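You operate a simulated robot arm through the tools that you are given. There is no shell and no other tool.

The job below is to be done with a simulated robot arm. You get a single attempt, and the scene is never put back.

Task
Stop the green-taped cycler, pull its card and rerun the plate on the program the thick white card names.
Fine: the thick yellow card goes on the loading bench; wait for DONE.

The check looks at the end state, three seconds after you hand in, the way a careful person would. Anything else that was tipped, shoved, dropped, spilled or broken makes it a failure.

Robot
A 7-joint arm with a two-finger parallel gripper, fixed in place. Base frame: the origin is at the foot of the arm, x ahead of it, y to its left, z up. Lengths are in cm, angles in degrees, forces in N, time in s.
With the tool pointing down near the work surface it reaches from about 28 to 68 cm from the base axis. Its first joint turns from -66.0 to 66.0 degrees. Payload 1.57 kg.
Tool frame: the origin (TCP) lies between the finger pads and is the grasp point; the fingertips stand 3 cm ahead of it; z points along the fingers, y is the line along which they close. The gripper opens to 11 cm. The fingers are 2.4 cm wide and 1.2 cm thick; the gripper's body (4.8 by 11.2 cm) begins 7.8 cm behind the TCP.
Orientation is that of the tool frame in the base frame, as a unit quaternion [w, x, y, z]. With the fingers straight down and closing along the base's y, the tool's x points along the base's -x, its y along +y and its z along -z.

Tools
- The arm moves only by the tool arm_command. Its argument "commands" is a list of rows, each an object (a shift or turn left out is 0, a gripper value left out holds the last) with "dp": the shift along the base's x, y, z in units of 40 mm (1.0 is 40 mm), a list of three; "rotation": the turn, a rotation vector about the base's x, y, z in units of 8 degrees (1.0 is 8 degrees), a list of three; "gripper": the finger opening in cm, from 0 to 11. In form: [{"dp": [tx, ty, tz], "rotation": [rx, ry, rz], "gripper": gripper}, ...]. A call has 1 to 20 rows; each row shifts and turns the commanded pose from where the row before left it. A call with a number of a shift or a turn outside -1 to 1 is refused whole. Rows are played at 5 a second. More than 5 cm and 8.6 degrees between two rows, or a gripper value outside its range, and nothing of the call is played. A pose out of reach is approached as far as the arm can. The call stops where the force on the tool passes 40 N (or 10 N more than at its start, if that is more) or the arm is blocked; 0.2 s more then pass. Each finger travels about 10.8 cm/s and halts on what it meets, pressing with about 24 N; the grip force reading is that of the motor and also rises with nothing between the fingers. The clock runs only during rows and for 0.2 s after the last one: add rows that do not move to give the fingers time. The reply holds the time, the measured pose of the TCP, the force on the tool along the base axes, the opening and the grip force, in the units named above and with some noise, with the torque about the TCP (base axes, N m) and any sound that the robot's microphone picked up.
- Cameras (640 x 400 px; columns grow to the right, rows downward): "scene" is fixed at [18.59, -42.15, 139.33]; the picture's right is [0.46, -0.89, 0.00], its down [-0.60, -0.30, -0.74] and it looks along [0.66, 0.34, -0.67] (base axes); focal length 214 px, centre (320, 200). "wrist" rides on the gripper at [7, 1.6, -14.1] in the tool frame; the picture's right is [-0.23, 0.97, 0.00], its down [-0.86, -0.20, -0.48] and it looks along [-0.47, -0.11, 0.88] (tool axes); focal length 222 px, centre (320, 200). There is no depth. A picture from a camera that has moved, and an enlarged one, comes with that camera's place and axes in the base frame and with its lens.
- capture(camera): a new picture of that camera. It takes no simulated time.
- close_up(camera, box): a new picture of the part [left, top, right, bottom] of that camera's present view, enlarged. It takes no simulated time.
- hand_in(): hands the job in; it is judged then, once.

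Nothing tells you positions but the pictures and the camera data. Unless the task says otherwise, let go and move clear before handing in.

The tools are called after ">>>" as a command line: name --argument value ..., lists and objects as JSON in quotes. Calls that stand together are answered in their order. arm_command: Moves the arm, as the interface text tells. Its arguments: {"type":"object","properties":{"commands":{"type":"array"}},"required":["commands"]} The other tools are called the same way: capture (camera) takes a picture; close_up (camera, box) takes an enlarged picture of a part of a camera's view; hand_in () hands the job in.

At the start:

```text
time: 0.0
eef_pos: [33.41, -7.42, 127.35]
tool_rot: [0.0, 0.0, 1.0, 0.001]
wrist_force: [0.3, -0.4, 0.2]
torque: [0.02, -0.01, -0.03]
gripper_width: 10.97
gripper_force: 0.1
```

scene: 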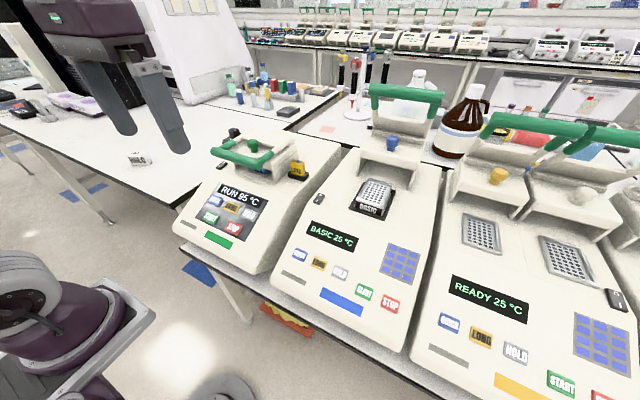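
wrist: 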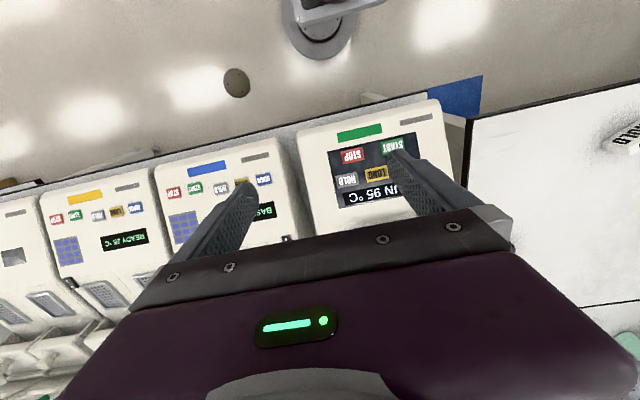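

I see three cyclers on a bench: the green-taped one shows "RUN 95 °C" with a closed lid, with a blue-taped and a yellow-taped one beside it. I'll look closer to find the cards before moving anything.

>>> close_up --camera "scene" --box '[170, 110, 350, 280]'

>>> close_up --camera "scene" --box '[90, 120, 230, 210]'

>>> close_up --camera "scene" --box '[270, 60, 450, 230]'

>>> close_up --camera "scene" --box '[410, 100, 640, 400]'

>>> close_up --camera "wrist" --box '[280, 80, 640, 300]'

```text
2.35 times, centred on (260, 195) of scene
camera zoom: at [18.59, -42.15, 139.33], right [0.46, -0.89, 0.0], down [-0.6, -0.3, -0.74], along [0.66, 0.34, -0.67], focal length 505 px, centre (461, 212)
```

zoom: 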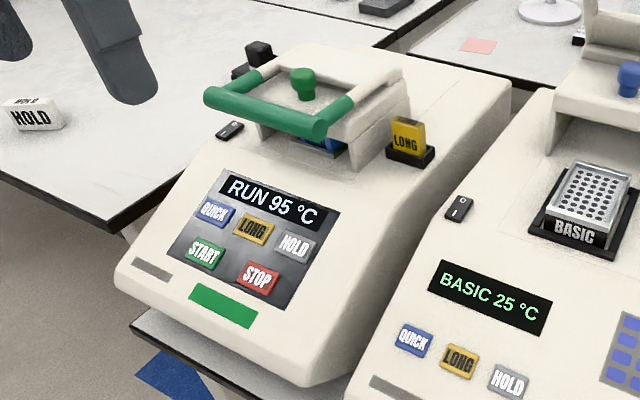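

```text
4.44 times, centred on (160, 165) of scene
camera zoom: at [18.59, -42.15, 139.33], right [0.46, -0.89, 0.0], down [-0.6, -0.3, -0.74], along [0.66, 0.34, -0.67], focal length 953 px, centre (1031, 356)
```

zoom: 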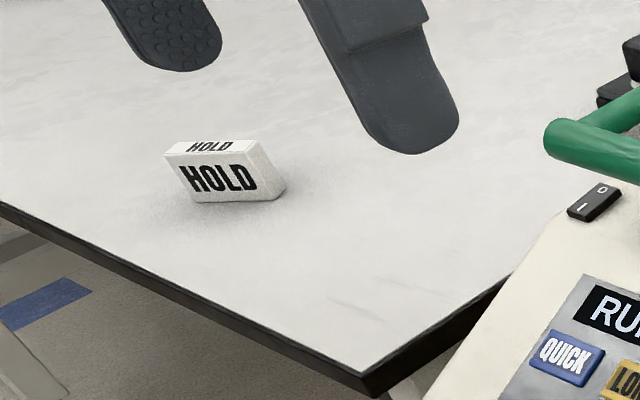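

```text
2.35 times, centred on (360, 145) of scene
camera zoom: at [18.59, -42.15, 139.33], right [0.46, -0.89, 0.0], down [-0.6, -0.3, -0.74], along [0.66, 0.34, -0.67], focal length 505 px, centre (226, 329)
```

zoom: 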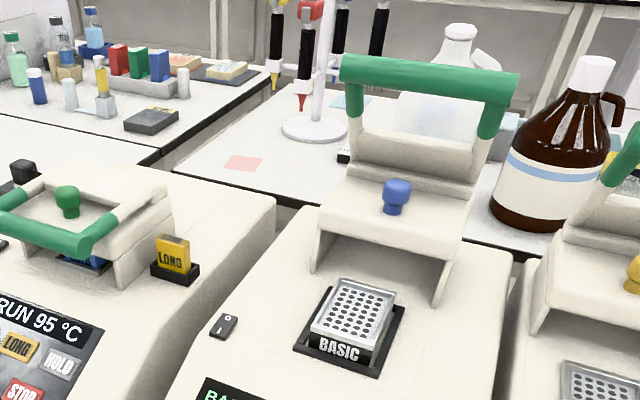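

```text
1.33 times, centred on (525, 250) of scene
camera zoom: at [18.59, -42.15, 139.33], right [0.46, -0.89, 0.0], down [-0.6, -0.3, -0.74], along [0.66, 0.34, -0.67], focal length 286 px, centre (47, 133)
```

zoom: 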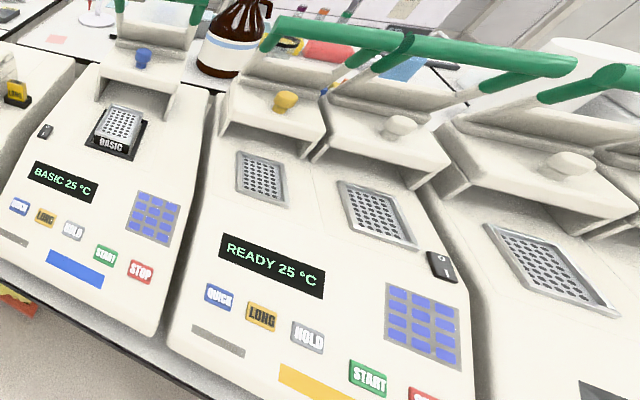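

```text
1.78 times, centred on (460, 190) of wrist
camera zoom: at [26.49, -5.76, 141.48], right [0.23, 0.97, 0.0], down [0.86, -0.2, 0.48], along [0.47, -0.11, -0.88], focal length 395 px, centre (71, 218)
```

zoom: 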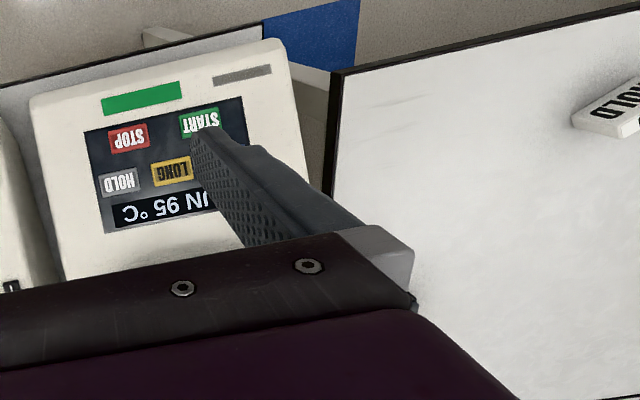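

The yellow LONG card stands in the green-taped cycler's slot, and the white card on the left bench says HOLD. I put the STOP button near (42.7, -2.3, 93), START near (42.8, 6.7, 93) and the HOLD button near (47.6, -4.4, 95). Next I check the rest of the scene for anything marking the loading bench.

>>> close_up --camera "scene" --box '[0, 60, 130, 260]'

>>> close_up --camera "scene" --box '[200, 50, 360, 150]'

>>> close_up --camera "scene" --box '[200, 120, 320, 195]'

>>> close_up --camera "scene" --box '[170, 180, 280, 260]'

```text
2.00 times, centred on (65, 160) of scene
camera zoom: at [18.59, -42.15, 139.33], right [0.46, -0.89, 0.0], down [-0.6, -0.3, -0.74], along [0.66, 0.34, -0.67], focal length 429 px, centre (830, 280)
```

zoom: 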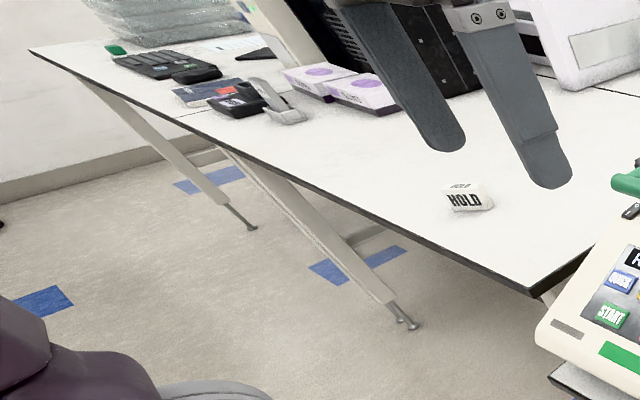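

```text
4.00 times, centred on (280, 100) of scene
camera zoom: at [18.59, -42.15, 139.33], right [0.46, -0.89, 0.0], down [-0.6, -0.3, -0.74], along [0.66, 0.34, -0.67], focal length 858 px, centre (480, 600)
```

zoom: 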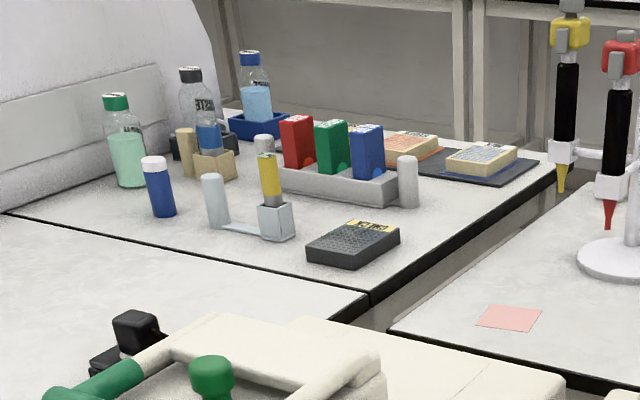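

```text
5.33 times, centred on (260, 158) of scene
camera zoom: at [18.59, -42.15, 139.33], right [0.46, -0.89, 0.0], down [-0.6, -0.3, -0.74], along [0.66, 0.34, -0.67], focal length 1144 px, centre (640, 427)
```

zoom: 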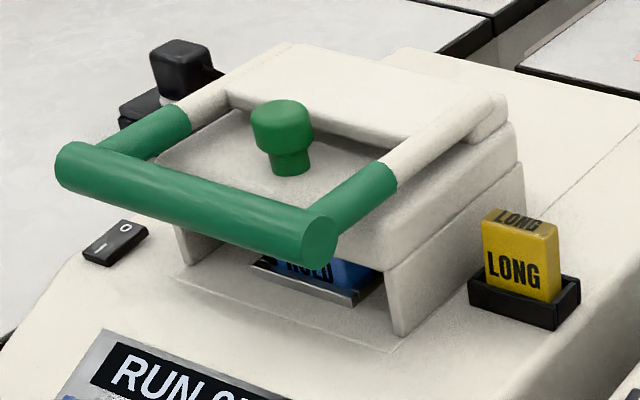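

```text
5.00 times, centred on (225, 220) of scene
camera zoom: at [18.59, -42.15, 139.33], right [0.46, -0.89, 0.0], down [-0.6, -0.3, -0.74], along [0.66, 0.34, -0.67], focal length 1072 px, centre (795, 100)
```

zoom: 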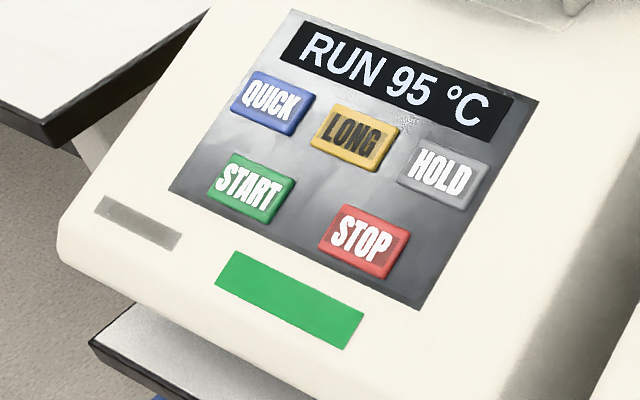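

The bench on the left holding the HOLD card is the one I take as the loading bench; nothing else within reach fits. I'll close the fingers and move to a height over the STOP button, then check with the wrist camera.

>>> arm_command --commands '[{"dp": [0.29, 0.16, -0.66], "gripper": 0}, {"dp": [0.29, 0.16, -0.66]}, {"dp": [0.29, 0.16, -0.66]}, {"dp": [0.29, 0.16, -0.66]}, {"dp": [0.29, 0.16, -0.66]}, {"dp": [0.29, 0.16, -0.66]}, {"dp": [0.29, 0.16, -0.66]}, {"dp": [0.29, 0.16, -0.66]}, {"dp": [0, 0, 0]}, {"dp": [0, 0, 0]}]'

>>> capture --camera "wrist"

>>> capture --camera "scene"

```text
time: 2.2
eef_pos: [42.61, -2.08, 106.26]
tool_rot: [0.0, 0.0, 1.0, 0.001]
wrist_force: [0.3, 0.2, 0.5]
torque: [0.03, 0.03, 0.0]
gripper_width: 0.0
gripper_force: 20.8
```

```text
taken
camera wrist: at [35.8, -0.53, 120.27], right [0.23, 0.97, 0.0], down [0.86, -0.2, 0.48], along [0.47, -0.11, -0.88], focal length 222 px, centre (320, 200)
```

wrist: 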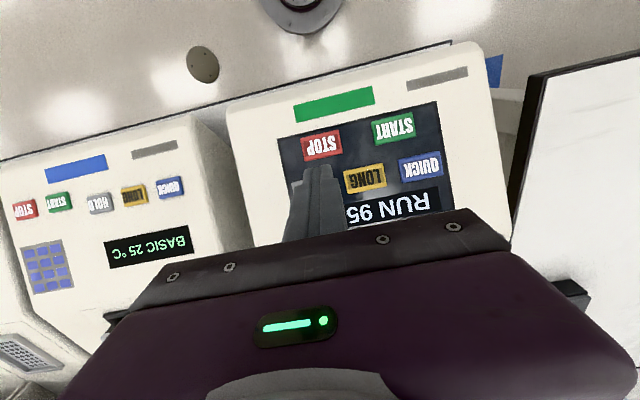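

```text
taken
```

scene: 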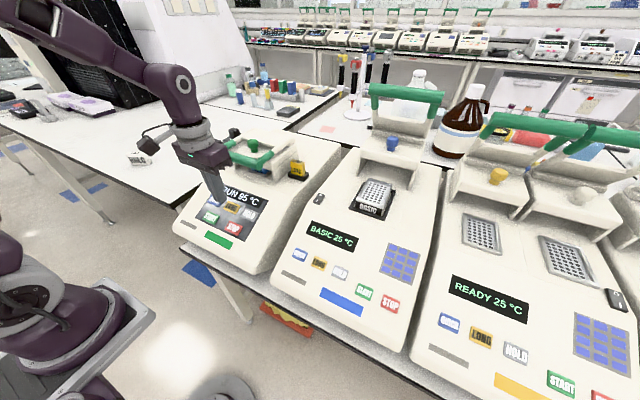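

The STOP button lines up with the closed fingertips at about (42.8, -2.1). I'll come down on it, slowly for the last part.

>>> arm_command --commands '[{"dp": [0.04, 0, -0.7]}, {"dp": [0, 0, -0.7]}, {"dp": [0, 0, -0.6]}, {"dp": [0, 0, -0.1]}, {"dp": [0, 0, -0.05]}, {"dp": [0, 0, -0.05]}, {"dp": [0, 0, -0.05]}, {"dp": [0, 0, 0]}]'

>>> close_up --camera "scene" --box '[170, 180, 280, 260]'

```text
time: 4.0
eef_pos: [42.82, -2.16, 97.25]
tool_rot: [0.0, 0.0, 1.0, 0.0]
wrist_force: [-0.1, 0.7, -0.1]
torque: [-0.01, -0.01, 0.04]
gripper_width: 0.0
gripper_force: 21.5
```

```text
5.00 times, centred on (225, 220) of scene
camera zoom: at [18.59, -42.15, 139.33], right [0.46, -0.89, 0.0], down [-0.6, -0.3, -0.74], along [0.66, 0.34, -0.67], focal length 1072 px, centre (795, 100)
```

zoom: 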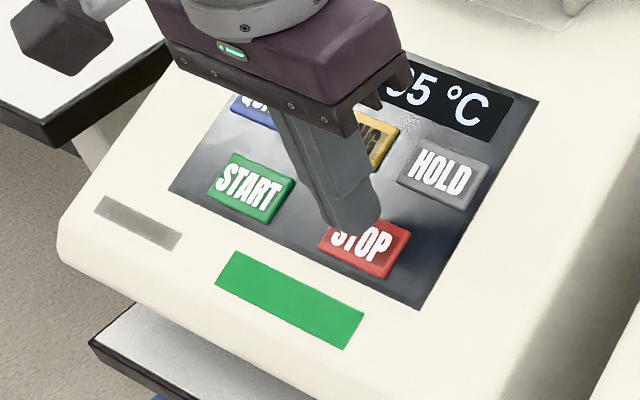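

The fingertips hover just over the STOP button with no contact force yet. I'll continue down in small steps.

>>> arm_command --commands '[{"dp": [0, 0, -0.05]}, {"dp": [0, 0, -0.05]}, {"dp": [0, 0, -0.04]}, {"dp": [0, 0, -0.04]}, {"dp": [0, 0, -0.04]}, {"dp": [0, 0, 0]}]'

>>> close_up --camera "scene" --box '[170, 180, 280, 260]'

```text
time: 5.4
eef_pos: [42.73, -2.19, 96.4]
tool_rot: [0.0, 0.0, 1.0, 0.0]
wrist_force: [0.5, -0.2, 1.1]
torque: [-0.02, -0.02, -0.02]
gripper_width: 0.0
gripper_force: 21.6
```

```text
5.00 times, centred on (225, 220) of scene
camera zoom: at [18.59, -42.15, 139.33], right [0.46, -0.89, 0.0], down [-0.6, -0.3, -0.74], along [0.66, 0.34, -0.67], focal length 1072 px, centre (795, 100)
```

zoom: 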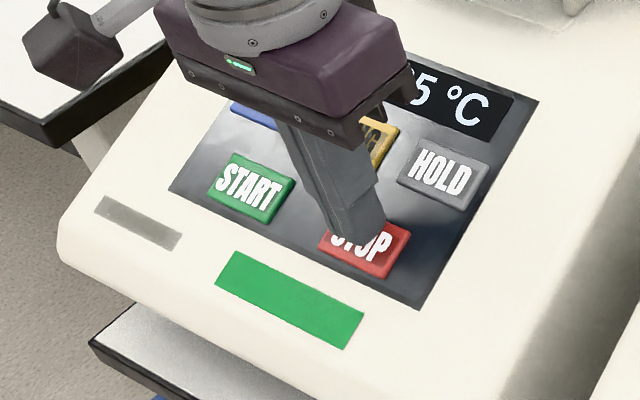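

Still almost no force at TCP height 96.4. I'll keep descending in fine steps.

>>> arm_command --commands '[{"dp": [0, 0, -0.03]}, {"dp": [0, 0, -0.03]}, {"dp": [0, 0, -0.03]}, {"dp": [0, 0, -0.03]}, {"dp": [0, 0, 0]}]'

>>> close_up --camera "scene" --box '[170, 180, 280, 260]'

```text
time: 6.6
eef_pos: [42.64, -2.16, 95.89]
tool_rot: [0.0, 0.0, 1.0, -0.001]
wrist_force: [-0.4, -0.1, 3.9]
torque: [0.0, -0.02, 0.01]
gripper_width: 0.0
gripper_force: 21.3
heard: click
```

```text
5.00 times, centred on (225, 220) of scene
camera zoom: at [18.59, -42.15, 139.33], right [0.46, -0.89, 0.0], down [-0.6, -0.3, -0.74], along [0.66, 0.34, -0.67], focal length 1072 px, centre (795, 100)
```

zoom: 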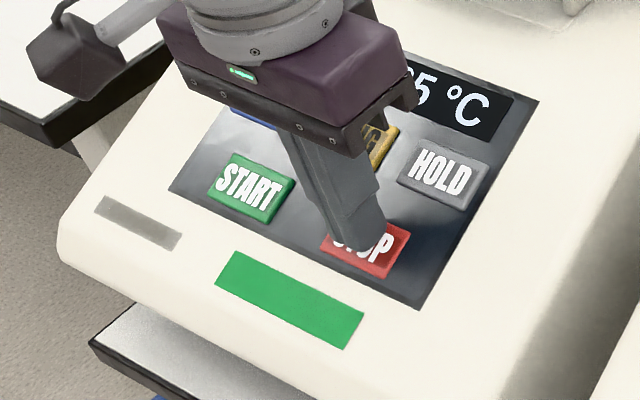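

A click came at about 4 N, so the STOP button registered. I'll lift off and read the display.

>>> arm_command --commands '[{"dp": [0, 0, 0.3]}, {"dp": [0, 0, 0.6]}, {"dp": [-0.5, 0, 0.9]}, {"dp": [-0.5, 0, 0.8]}, {"dp": [0, 0, 0]}, {"dp": [0, 0, 0]}]'

>>> close_up --camera "scene" --box '[170, 180, 280, 260]'

>>> capture --camera "wrist"

```text
time: 8.0
eef_pos: [38.52, -2.11, 106.37]
tool_rot: [-0.001, 0.0, 1.0, 0.0]
wrist_force: [-0.1, 0.0, 0.2]
torque: [-0.01, -0.02, -0.02]
gripper_width: 0.01
gripper_force: 21.2
```

```text
5.00 times, centred on (225, 220) of scene
camera zoom: at [18.59, -42.15, 139.33], right [0.46, -0.89, 0.0], down [-0.6, -0.3, -0.74], along [0.66, 0.34, -0.67], focal length 1072 px, centre (795, 100)
```

zoom: 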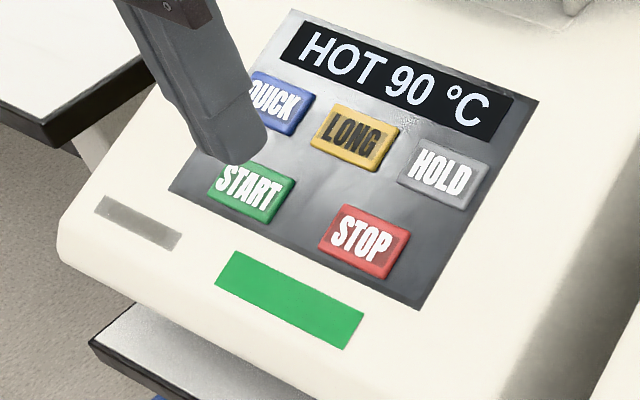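

```text
taken
camera wrist: at [31.78, -0.58, 120.54], right [0.23, 0.97, 0.0], down [0.86, -0.2, 0.48], along [0.47, -0.11, -0.88], focal length 222 px, centre (320, 200)
```

wrist: 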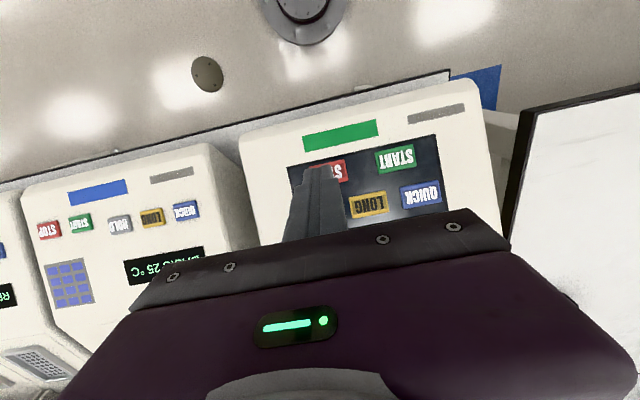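

The display now reads "HOT 90 °C", so the run is stopped. I'll look closely at the card slot, the lid opening and the cards before going for the yellow card.

>>> close_up --camera "scene" --box '[240, 140, 320, 190]'

>>> close_up --camera "scene" --box '[114, 140, 162, 170]'

>>> close_up --camera "scene" --box '[200, 115, 280, 165]'

>>> close_up --camera "scene" --box '[330, 170, 410, 220]'

```text
8.00 times, centred on (280, 165) of scene
camera zoom: at [18.59, -42.15, 139.33], right [0.46, -0.89, 0.0], down [-0.6, -0.3, -0.74], along [0.66, 0.34, -0.67], focal length 1716 px, centre (640, 480)
```

zoom: 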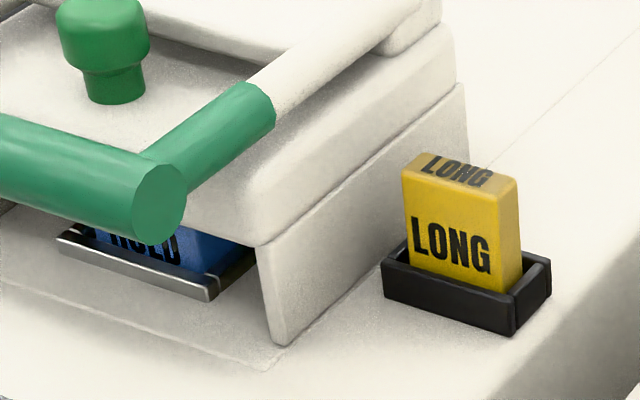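

```text
13.33 times, centred on (138, 155) of scene
camera zoom: at [18.59, -42.15, 139.33], right [0.46, -0.89, 0.0], down [-0.6, -0.3, -0.74], along [0.66, 0.34, -0.67], focal length 2860 px, centre (2747, 800)
```

zoom: 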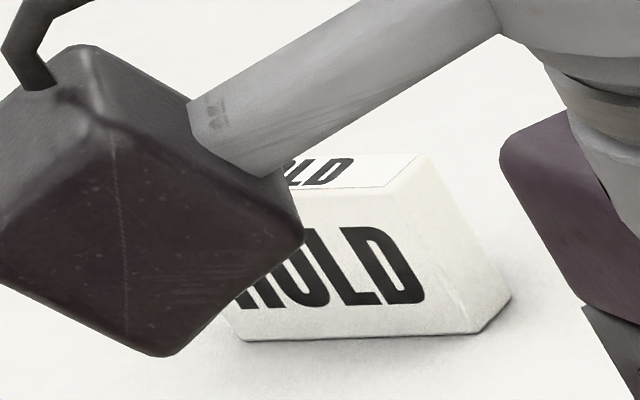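

```text
8.00 times, centred on (240, 140) of scene
camera zoom: at [18.59, -42.15, 139.33], right [0.46, -0.89, 0.0], down [-0.6, -0.3, -0.74], along [0.66, 0.34, -0.67], focal length 1716 px, centre (960, 680)
```

zoom: 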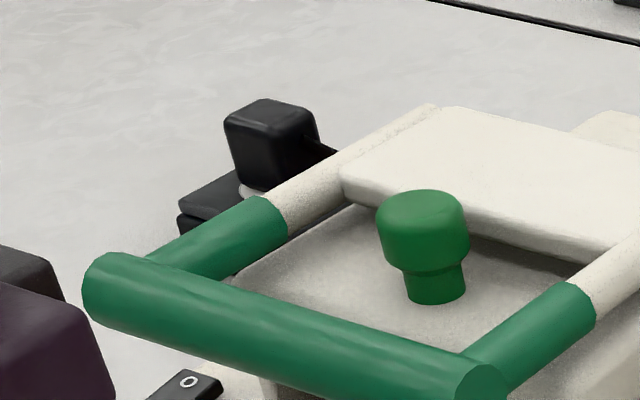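

```text
8.00 times, centred on (370, 195) of scene
camera zoom: at [18.59, -42.15, 139.33], right [0.46, -0.89, 0.0], down [-0.6, -0.3, -0.74], along [0.66, 0.34, -0.67], focal length 1716 px, centre (-80, 240)
```

zoom: 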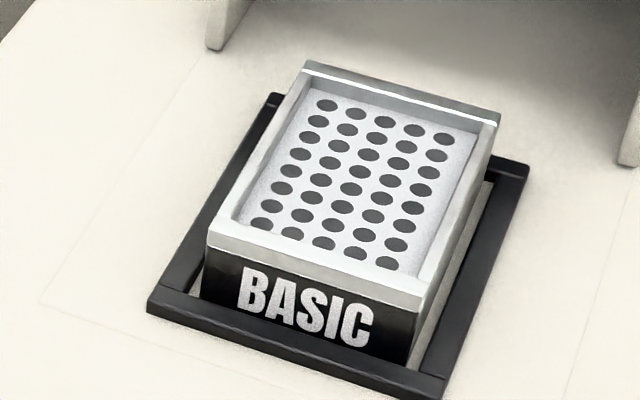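

The yellow card stands in its black slot with its width along y and its thickness along x. Before reaching for it, I'll look at the left bench from above to measure its height and the white card.

>>> arm_command --commands '[{"dp": [0, 0.2, 0.9]}, {"dp": [0.1, 0.9, 0.6]}, {"dp": [0.15, 0.9, 0.5]}, {"dp": [0.2, 0.9, 0.4]}, {"dp": [0.2, 0.9, 0.3]}, {"dp": [0.2, 0.9, 0.2]}, {"dp": [0.2, 0.9, 0]}, {"dp": [0.2, 0.9, 0]}, {"dp": [0, 0, 0]}, {"dp": [0, 0, 0]}]'

>>> capture --camera "wrist"

>>> capture --camera "scene"

```text
time: 10.2
eef_pos: [43.83, 24.04, 117.93]
tool_rot: [0.0, 0.0, 1.0, 0.0]
wrist_force: [-0.2, 0.1, 0.2]
torque: [0.0, -0.02, 0.03]
gripper_width: 0.0
gripper_force: 21.3
```

```text
taken
camera wrist: at [36.97, 25.53, 131.95], right [0.23, 0.97, 0.0], down [0.86, -0.2, 0.48], along [0.47, -0.11, -0.88], focal length 222 px, centre (320, 200)
```

wrist: 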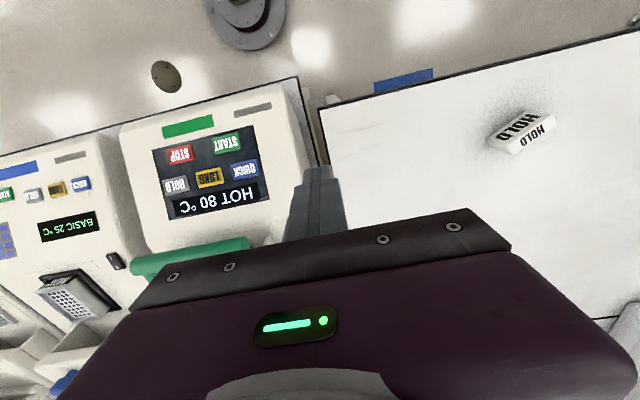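

```text
taken
```

scene: 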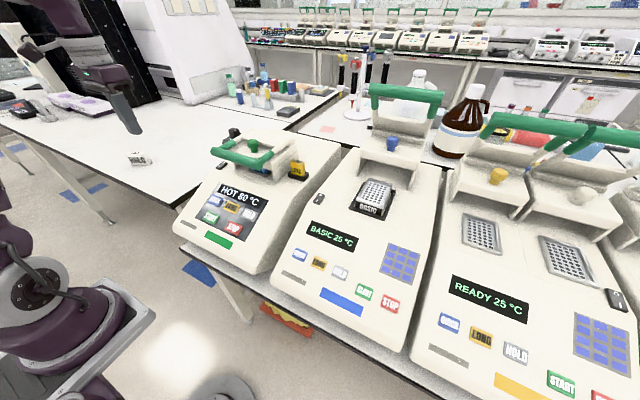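

>>> close_up --camera "wrist" --box '[470, 90, 582, 160]'

>>> close_up --camera "scene" --box '[114, 140, 162, 170]'

>>> close_up --camera "wrist" --box '[100, 90, 320, 310]'

```text
5.71 times, centred on (526, 125) of wrist
camera zoom: at [36.97, 25.53, 131.95], right [0.23, 0.97, 0.0], down [0.86, -0.2, 0.48], along [0.47, -0.11, -0.88], focal length 1269 px, centre (-857, 629)
```

zoom: 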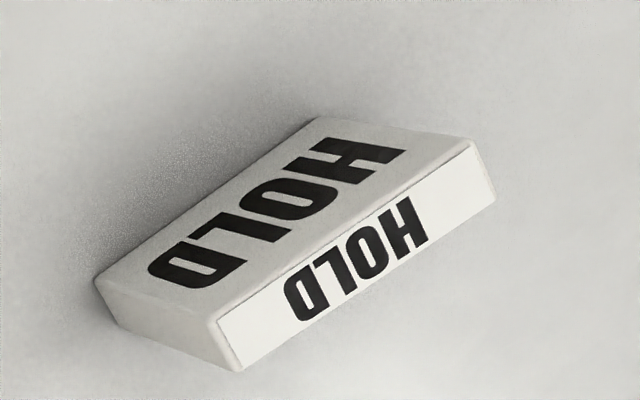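

```text
13.33 times, centred on (138, 155) of scene
camera zoom: at [18.59, -42.15, 139.33], right [0.46, -0.89, 0.0], down [-0.6, -0.3, -0.74], along [0.66, 0.34, -0.67], focal length 2860 px, centre (2747, 800)
```

zoom: 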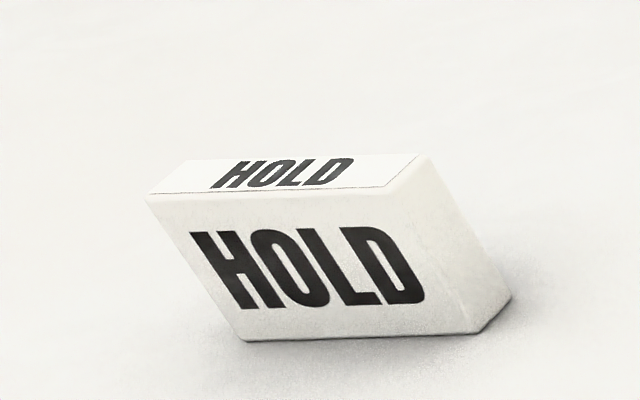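

```text
1.82 times, centred on (210, 200) of wrist
camera zoom: at [36.97, 25.53, 131.95], right [0.23, 0.97, 0.0], down [0.86, -0.2, 0.48], along [0.47, -0.11, -0.88], focal length 404 px, centre (520, 200)
```

zoom: 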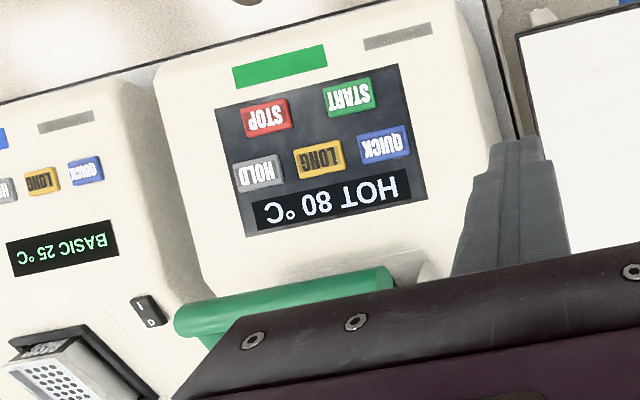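

The bench top is at about z = 92. The white HOLD card stands near (51, 55) and is about 6.4 x 4.8 x 2 cm, which is a wider shape than the slot. Next I go high over the yellow card and look down at it with the fingers open.

>>> arm_command --commands '[{"dp": [0, -0.3, 0.5], "gripper": 9}, {"dp": [0.4, -0.87, 0.3]}, {"dp": [0.4, -0.87, 0.2]}, {"dp": [0.4, -0.87, 0]}, {"dp": [0.4, -0.87, 0]}, {"dp": [0.4, -0.87, 0]}, {"dp": [0.4, -0.87, 0]}, {"dp": [0.4, -0.87, 0]}, {"dp": [0.4, -0.87, 0]}, {"dp": [0.4, -0.87, 0]}, {"dp": [0.4, -0.6, 0]}, {"dp": [0, 0, 0]}, {"dp": [0, 0, 0]}]'

>>> capture --camera "wrist"

>>> capture --camera "scene"

```text
time: 13.0
eef_pos: [58.29, -8.61, 121.88]
tool_rot: [0.001, 0.0, 1.0, 0.0]
wrist_force: [1.0, -0.3, -0.5]
torque: [-0.03, 0.02, 0.02]
gripper_width: 9.0
gripper_force: 0.0
out of reach, approached as far as the arm can: row 11
```

```text
taken
camera wrist: at [51.41, -7.15, 136.06], right [0.23, 0.97, 0.0], down [0.85, -0.2, 0.48], along [0.47, -0.11, -0.88], focal length 222 px, centre (320, 200)
```

wrist: 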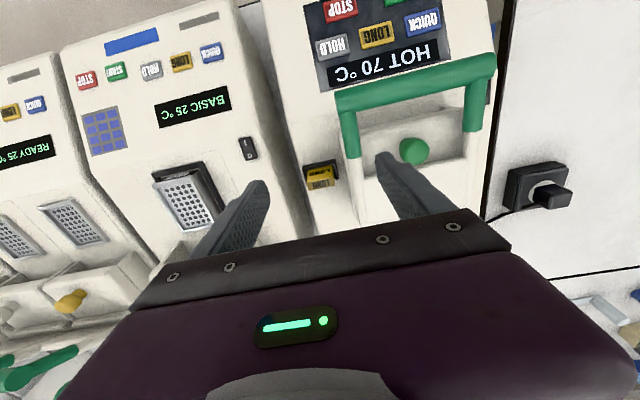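

```text
taken
```

scene: 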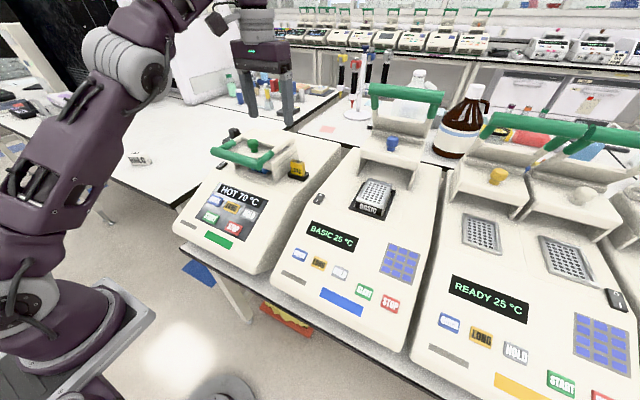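

The arm reached its limit here at about x = 58 at this height, but the card is in view. I'll zoom in on it.

>>> close_up --camera "wrist" --box '[280, 130, 376, 190]'

>>> close_up --camera "scene" --box '[270, 150, 334, 190]'

>>> close_up --camera "wrist" --box '[300, 0, 620, 240]'

```text
6.67 times, centred on (328, 160) of wrist
camera zoom: at [51.41, -7.15, 136.06], right [0.23, 0.97, 0.0], down [0.85, -0.2, 0.48], along [0.47, -0.11, -0.88], focal length 1481 px, centre (267, 467)
```

zoom: 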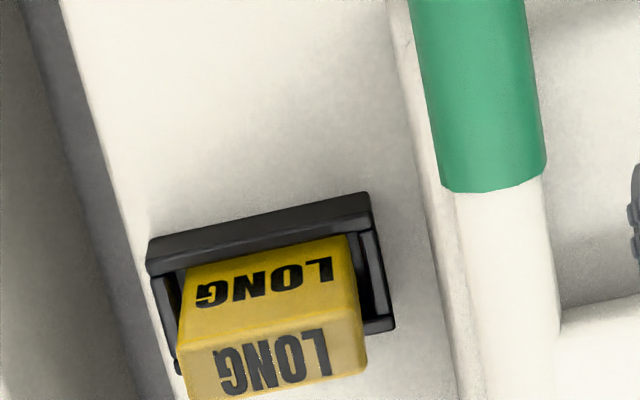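

```text
10.00 times, centred on (302, 170) of scene
camera zoom: at [18.59, -42.15, 139.33], right [0.46, -0.89, 0.0], down [-0.6, -0.3, -0.74], along [0.66, 0.34, -0.67], focal length 2145 px, centre (500, 500)
```

zoom: 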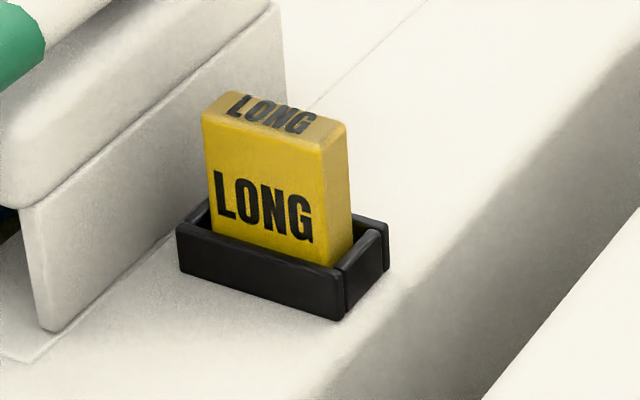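

```text
1.67 times, centred on (460, 120) of wrist
camera zoom: at [51.41, -7.15, 136.06], right [0.23, 0.97, 0.0], down [0.85, -0.2, 0.48], along [0.47, -0.11, -0.88], focal length 370 px, centre (87, 333)
```

zoom: 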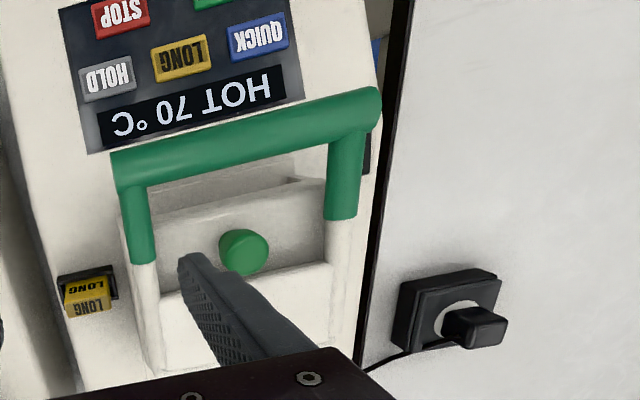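

The yellow card's top is at about z = 104, x = 65.1 to 66.7, y = -12.3 to -8.2, with the slot rim near z = 100. The lid sits close to it at y ≈ -6. I'll turn the gripper 90° so the fingers close along x, front and back of the card, clear of the lid.

>>> arm_command --commands '[{"dp": [-0.2, 0, 0], "rotation": [0, 0, 1], "gripper": 5}, {"rotation": [0, 0, 1]}, {"rotation": [0, 0, 1]}, {"rotation": [0, 0, 1]}, {"rotation": [0, 0, 1]}, {"rotation": [0, 0, 1]}, {"rotation": [0, 0, 1]}, {"rotation": [0, 0, 1]}, {"rotation": [0, 0, 1]}, {"rotation": [0, 0, 1]}, {"rotation": [0, 0, 1]}, {"rotation": [0, 0, 0.25]}, {"dp": [0, 0, 0]}, {"dp": [0, 0, 0]}]'

>>> capture --camera "wrist"

```text
time: 16.0
eef_pos: [57.31, -8.78, 121.75]
tool_rot: [-0.001, -0.707, 0.707, 0.0]
wrist_force: [-0.1, -0.2, -0.9]
torque: [0.02, -0.01, -0.02]
gripper_width: 5.03
gripper_force: 0.0
```

```text
taken
camera wrist: at [55.92, -15.77, 135.88], right [-0.97, 0.23, 0.0], down [0.2, 0.86, 0.48], along [0.11, 0.47, -0.88], focal length 222 px, centre (320, 200)
```

wrist: 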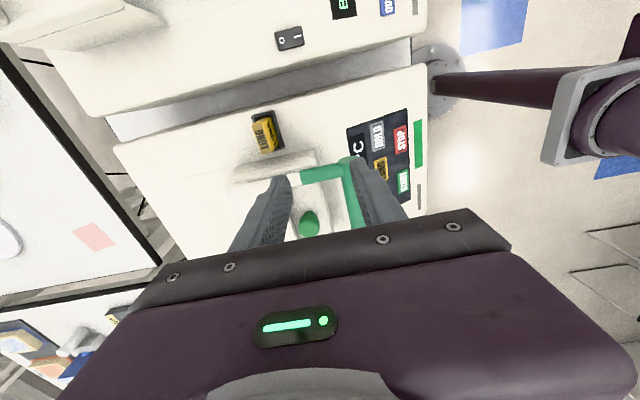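

The turn worked and the card is visible ahead. I'll lower and move forward to a hover above the card to see whether the vertical pose is reachable there.

>>> arm_command --commands '[{"dp": [0, -0.35, -0.3]}, {"dp": [0.2, 0, -0.6]}, {"dp": [0.35, 0, -0.6]}, {"dp": [0.4, 0, -0.6]}, {"dp": [0.5, 0, -0.5]}, {"dp": [0.5, 0, -0.34]}, {"dp": [0, 0, 0]}, {"dp": [0, 0, 0]}]'

>>> capture --camera "wrist"

>>> close_up --camera "scene" --box '[220, 90, 380, 190]'

```text
time: 17.8
eef_pos: [64.48, -9.76, 109.77]
tool_rot: [0.006, 0.71, -0.704, -0.006]
wrist_force: [0.0, -0.3, 0.0]
torque: [-0.02, 0.0, 0.02]
gripper_width: 5.0
gripper_force: 0.0
out of reach, approached as far as the arm can: row 6
```

```text
taken
camera wrist: at [63.34, -16.76, 123.85], right [-0.98, 0.22, 0.02], down [0.2, 0.86, 0.47], along [0.09, 0.47, -0.88], focal length 222 px, centre (320, 200)
```

wrist: 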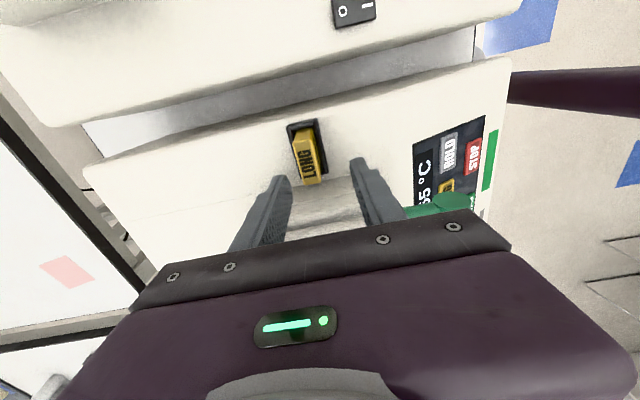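

```text
4.00 times, centred on (300, 140) of scene
camera zoom: at [18.59, -42.15, 139.33], right [0.46, -0.89, 0.0], down [-0.6, -0.3, -0.74], along [0.66, 0.34, -0.67], focal length 858 px, centre (400, 440)
```

zoom: 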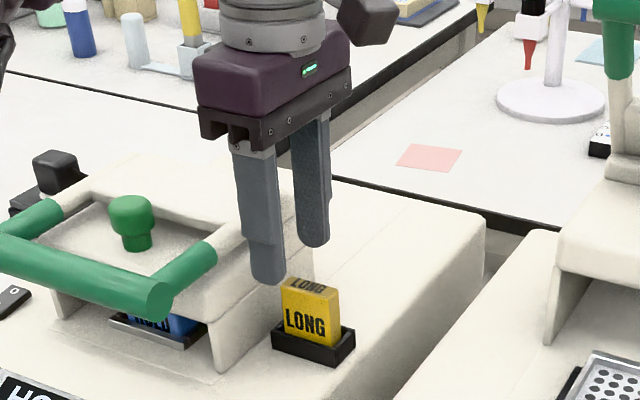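

The vertical reach ends just short of the card, at about x = 64.5 here, so I'll need a slight forward tilt of the fingers. First I'll refine the card's position from this view.

>>> close_up --camera "wrist" --box '[260, 100, 372, 190]'

>>> close_up --camera "scene" --box '[270, 135, 334, 190]'

```text
4.44 times, centred on (316, 145) of wrist
camera zoom: at [63.34, -16.76, 123.85], right [-0.98, 0.22, 0.02], down [0.2, 0.86, 0.47], along [0.09, 0.47, -0.88], focal length 987 px, centre (338, 444)
```

zoom: 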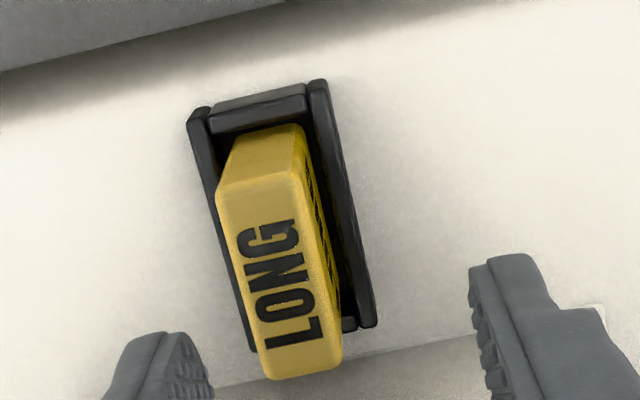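

```text
7.27 times, centred on (302, 162) of scene
camera zoom: at [18.59, -42.15, 139.33], right [0.46, -0.89, 0.0], down [-0.6, -0.3, -0.74], along [0.66, 0.34, -0.67], focal length 1560 px, centre (451, 473)
```

zoom: 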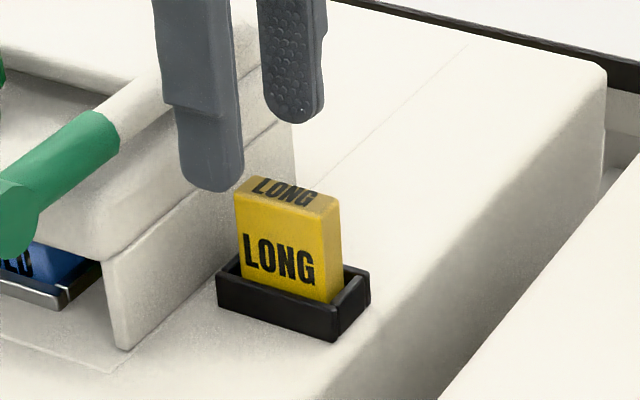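

The card's top centre is at about (65.7, -10.25, 103.9), upright in the middle of its slot. A 4° forward tilt of the fingers should give enough reach to pull it straight up, so I'll apply that while hovering.

>>> arm_command --commands '[{"dp": [-0.15, -0.05, 0.1], "rotation": [0, -0.25, 0]}, {"dp": [0, -0.05, 0], "rotation": [0, -0.25, 0]}, {"dp": [0, 0, 0]}, {"dp": [0, 0, 0]}]'

```text
time: 18.8
eef_pos: [64.72, -10.4, 110.26]
tool_rot: [-0.025, 0.707, -0.707, 0.025]
wrist_force: [0.3, -1.0, 0.1]
torque: [0.01, 0.01, 0.0]
gripper_width: 4.99
gripper_force: 0.2
```

The tilt is in place at (64.7, -10.4, 110.3). Now I'll align over the card and descend partway, then check the view.

>>> arm_command --commands '[{"dp": [0.21, 0.03, -0.2]}, {"dp": [0, 0, -0.3]}, {"dp": [0, 0, -0.3]}, {"dp": [0, 0, -0.2]}, {"dp": [0, 0, 0]}]'

>>> capture --camera "wrist"

>>> close_up --camera "scene" --box '[240, 110, 340, 190]'

```text
time: 20.0
eef_pos: [65.48, -10.43, 106.52]
tool_rot: [0.025, -0.706, 0.707, -0.025]
wrist_force: [0.9, -0.6, -0.2]
torque: [0.02, 0.0, 0.01]
gripper_width: 5.02
gripper_force: 0.0
```

```text
taken
camera wrist: at [63.03, -17.32, 120.36], right [-0.97, 0.23, -0.07], down [0.17, 0.86, 0.49], along [0.17, 0.47, -0.87], focal length 222 px, centre (320, 200)
```

wrist: 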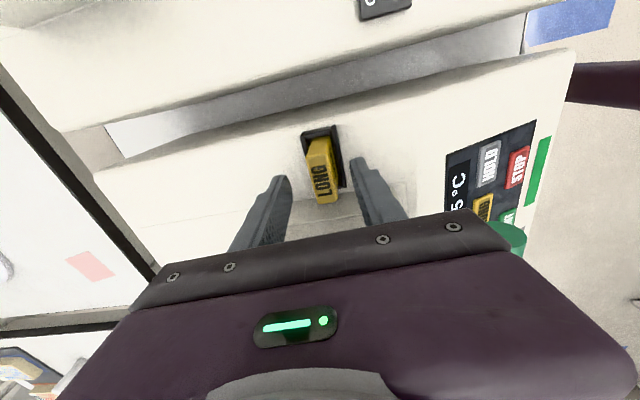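

```text
5.00 times, centred on (290, 150) of scene
camera zoom: at [18.59, -42.15, 139.33], right [0.46, -0.89, 0.0], down [-0.6, -0.3, -0.74], along [0.66, 0.34, -0.67], focal length 1072 px, centre (470, 450)
```

zoom: 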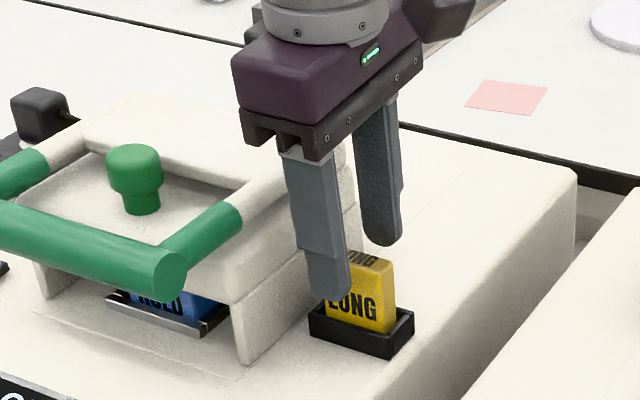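

The fingers straddle the card front and back. I'll descend to grip the top 3 cm and close.

>>> arm_command --commands '[{"dp": [0.03, 0.03, -0.2]}, {"dp": [0, 0, -0.2]}, {"dp": [0, 0, -0.12]}, {"dp": [0, 0, 0]}, {"gripper": 0}, {"dp": [0, 0, 0]}, {"dp": [0, 0, 0]}, {"dp": [0, 0, 0]}]'

>>> close_up --camera "scene" --box '[240, 110, 340, 190]'

>>> capture --camera "wrist"

```text
time: 21.8
eef_pos: [65.52, -10.3, 104.44]
tool_rot: [0.024, -0.706, 0.707, -0.025]
wrist_force: [-12.2, 0.3, 2.3]
torque: [0.01, 0.69, 0.0]
gripper_width: 1.69
gripper_force: 24.1
```

```text
5.00 times, centred on (290, 150) of scene
camera zoom: at [18.55, -42.15, 139.33], right [0.46, -0.89, 0.0], down [-0.6, -0.3, -0.74], along [0.66, 0.34, -0.67], focal length 1072 px, centre (470, 450)
```

zoom: 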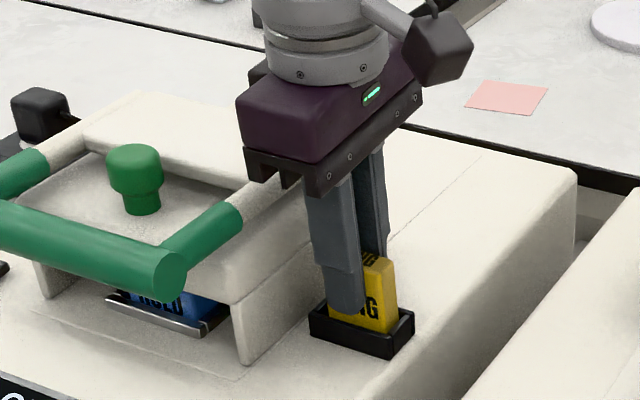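

```text
taken
camera wrist: at [63.04, -17.19, 118.25], right [-0.97, 0.23, -0.07], down [0.17, 0.86, 0.49], along [0.17, 0.47, -0.87], focal length 222 px, centre (320, 200)
```

wrist: 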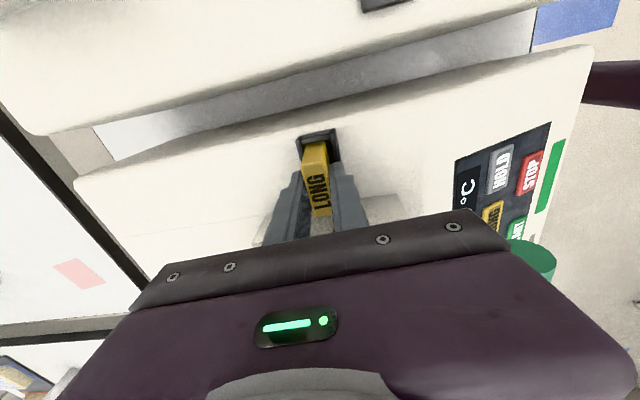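

The card is gripped at 1.69 cm, but its foot presses about 12 N on the slot's rear wall. I'll ease back about 2 mm to relieve that, then lift slowly.

>>> arm_command --commands '[{"dp": [-0.04, 0, 0]}, {"dp": [0, 0, 0]}]'

```text
time: 22.4
eef_pos: [65.51, -10.07, 104.37]
tool_rot: [-0.026, 0.707, -0.706, 0.025]
wrist_force: [-4.4, 1.8, 4.1]
torque: [0.06, 0.29, -0.01]
gripper_width: 1.71
gripper_force: 24.0
```

The side force dropped to about 4 N. Now I'll lift slowly in small steps.

>>> arm_command --commands '[{"dp": [-0.02, 0, 0.1]}, {"dp": [0, 0, 0.1]}, {"dp": [0, 0, 0.1]}, {"dp": [0, 0, 0.1]}, {"dp": [0, 0, 0]}]'

>>> close_up --camera "scene" --box '[240, 110, 340, 190]'

```text
time: 23.6
eef_pos: [65.37, -10.23, 105.92]
tool_rot: [-0.024, 0.707, -0.707, 0.025]
wrist_force: [-0.1, 0.0, 0.5]
torque: [0.03, 0.0, -0.03]
gripper_width: 1.7
gripper_force: 24.5
```

```text
5.00 times, centred on (290, 150) of scene
camera zoom: at [18.59, -42.15, 139.33], right [0.46, -0.89, 0.0], down [-0.6, -0.3, -0.74], along [0.66, 0.34, -0.67], focal length 1072 px, centre (470, 450)
```

zoom: 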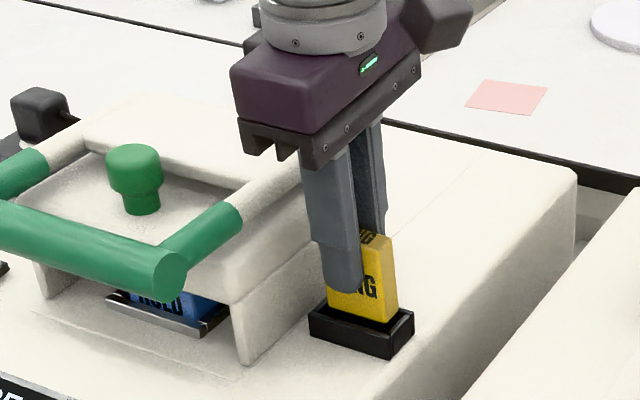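

The card slides up freely with no side load. I'll lift it fully clear of the slot.

>>> arm_command --commands '[{"dp": [0, 0, 0.15]}, {"dp": [0, 0, 0.2]}, {"dp": [0, 0, 0.25]}, {"dp": [-0.1, 0, 0.3]}, {"dp": [-0.1, 0, 0.3]}, {"dp": [0, 0, 0]}]'

>>> capture --camera "scene"

>>> close_up --camera "scene" --box '[240, 110, 340, 190]'

>>> close_up --camera "scene" --box '[170, 180, 280, 260]'

```text
time: 25.0
eef_pos: [64.55, -10.09, 110.77]
tool_rot: [-0.024, 0.707, -0.706, 0.024]
wrist_force: [-0.4, 0.3, -0.1]
torque: [-0.01, 0.01, 0.03]
gripper_width: 1.69
gripper_force: 23.6
```

```text
taken
```

scene: 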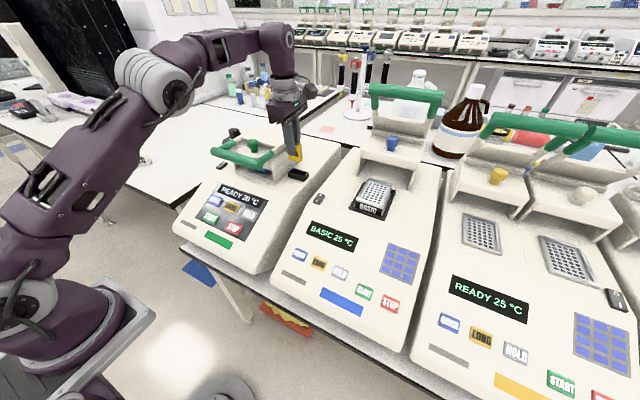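

```text
5.00 times, centred on (290, 150) of scene
camera zoom: at [18.59, -42.15, 139.33], right [0.46, -0.89, 0.0], down [-0.6, -0.3, -0.74], along [0.66, 0.34, -0.67], focal length 1072 px, centre (470, 450)
```

zoom: 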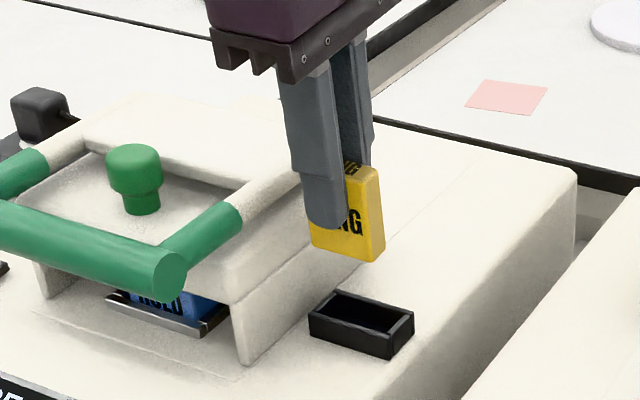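

```text
5.00 times, centred on (225, 220) of scene
camera zoom: at [18.59, -42.15, 139.33], right [0.46, -0.89, 0.0], down [-0.6, -0.3, -0.74], along [0.66, 0.34, -0.67], focal length 1072 px, centre (795, 100)
```

zoom: 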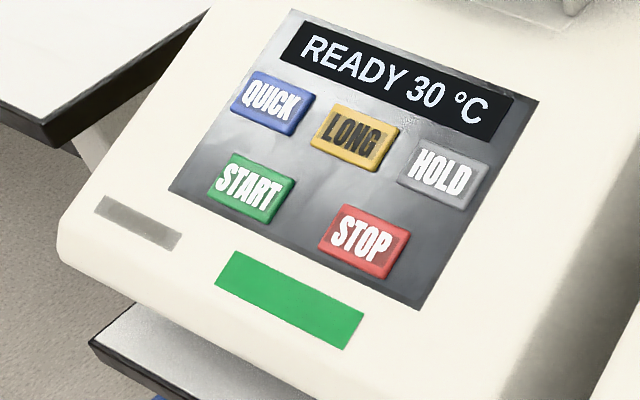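

The card is out and the display now shows "READY 30 °C". I'll carry it back in front of the lid, then over to the loading bench near (50, 36), taking the tilt out on the way.

>>> arm_command --commands '[{"dp": [-0.5, 0, 0.15]}, {"dp": [-0.9, 0, 0.15]}, {"dp": [-0.9, 0, 0.1]}, {"dp": [-0.9, 0, 0.1], "rotation": [0, 0.25, 0]}, {"dp": [-0.9, 0, 0], "rotation": [0, 0.25, 0]}, {"dp": [-0.8, 0, 0]}, {"dp": [0, 0.5, 0]}, {"dp": [0.1, 0.9, 0]}, {"dp": [0.1, 0.95, 0]}, {"dp": [0.1, 0.95, 0]}, {"dp": [0.1, 0.95, 0]}, {"dp": [0.1, 0.95, 0]}, {"dp": [0.1, 0.95, 0]}, {"dp": [0.15, 0.95, 0]}, {"dp": [0.15, 0.95, 0]}, {"dp": [0.15, 0.95, 0]}, {"dp": [0.15, 0.95, 0]}, {"dp": [0.15, 0.9, 0]}, {"dp": [0, 0.6, 0]}, {"dp": [0, 0, 0]}]'

>>> capture --camera "scene"

>>> capture --camera "wrist"

```text
time: 29.2
eef_pos: [50.13, 35.54, 112.71]
tool_rot: [0.001, 0.707, -0.707, 0.002]
wrist_force: [-0.6, -0.4, 0.1]
torque: [-0.01, 0.01, 0.0]
gripper_width: 1.7
gripper_force: 23.4
```

```text
taken
```

scene: 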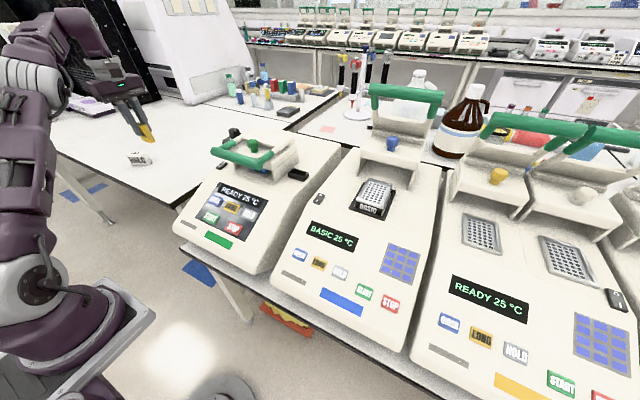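

```text
taken
camera wrist: at [48.72, 28.64, 126.92], right [-0.97, 0.23, 0.0], down [0.2, 0.86, 0.48], along [0.11, 0.47, -0.88], focal length 222 px, centre (320, 200)
```

wrist: 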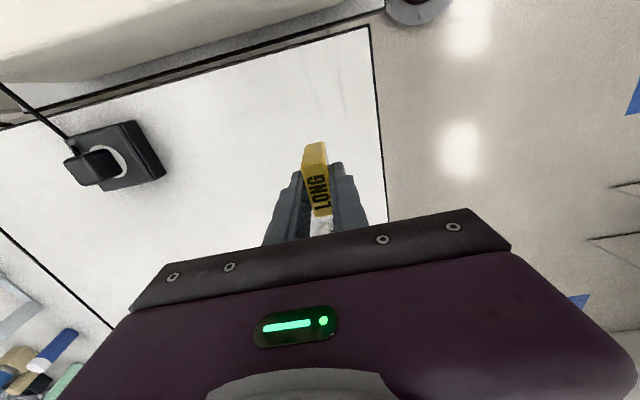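

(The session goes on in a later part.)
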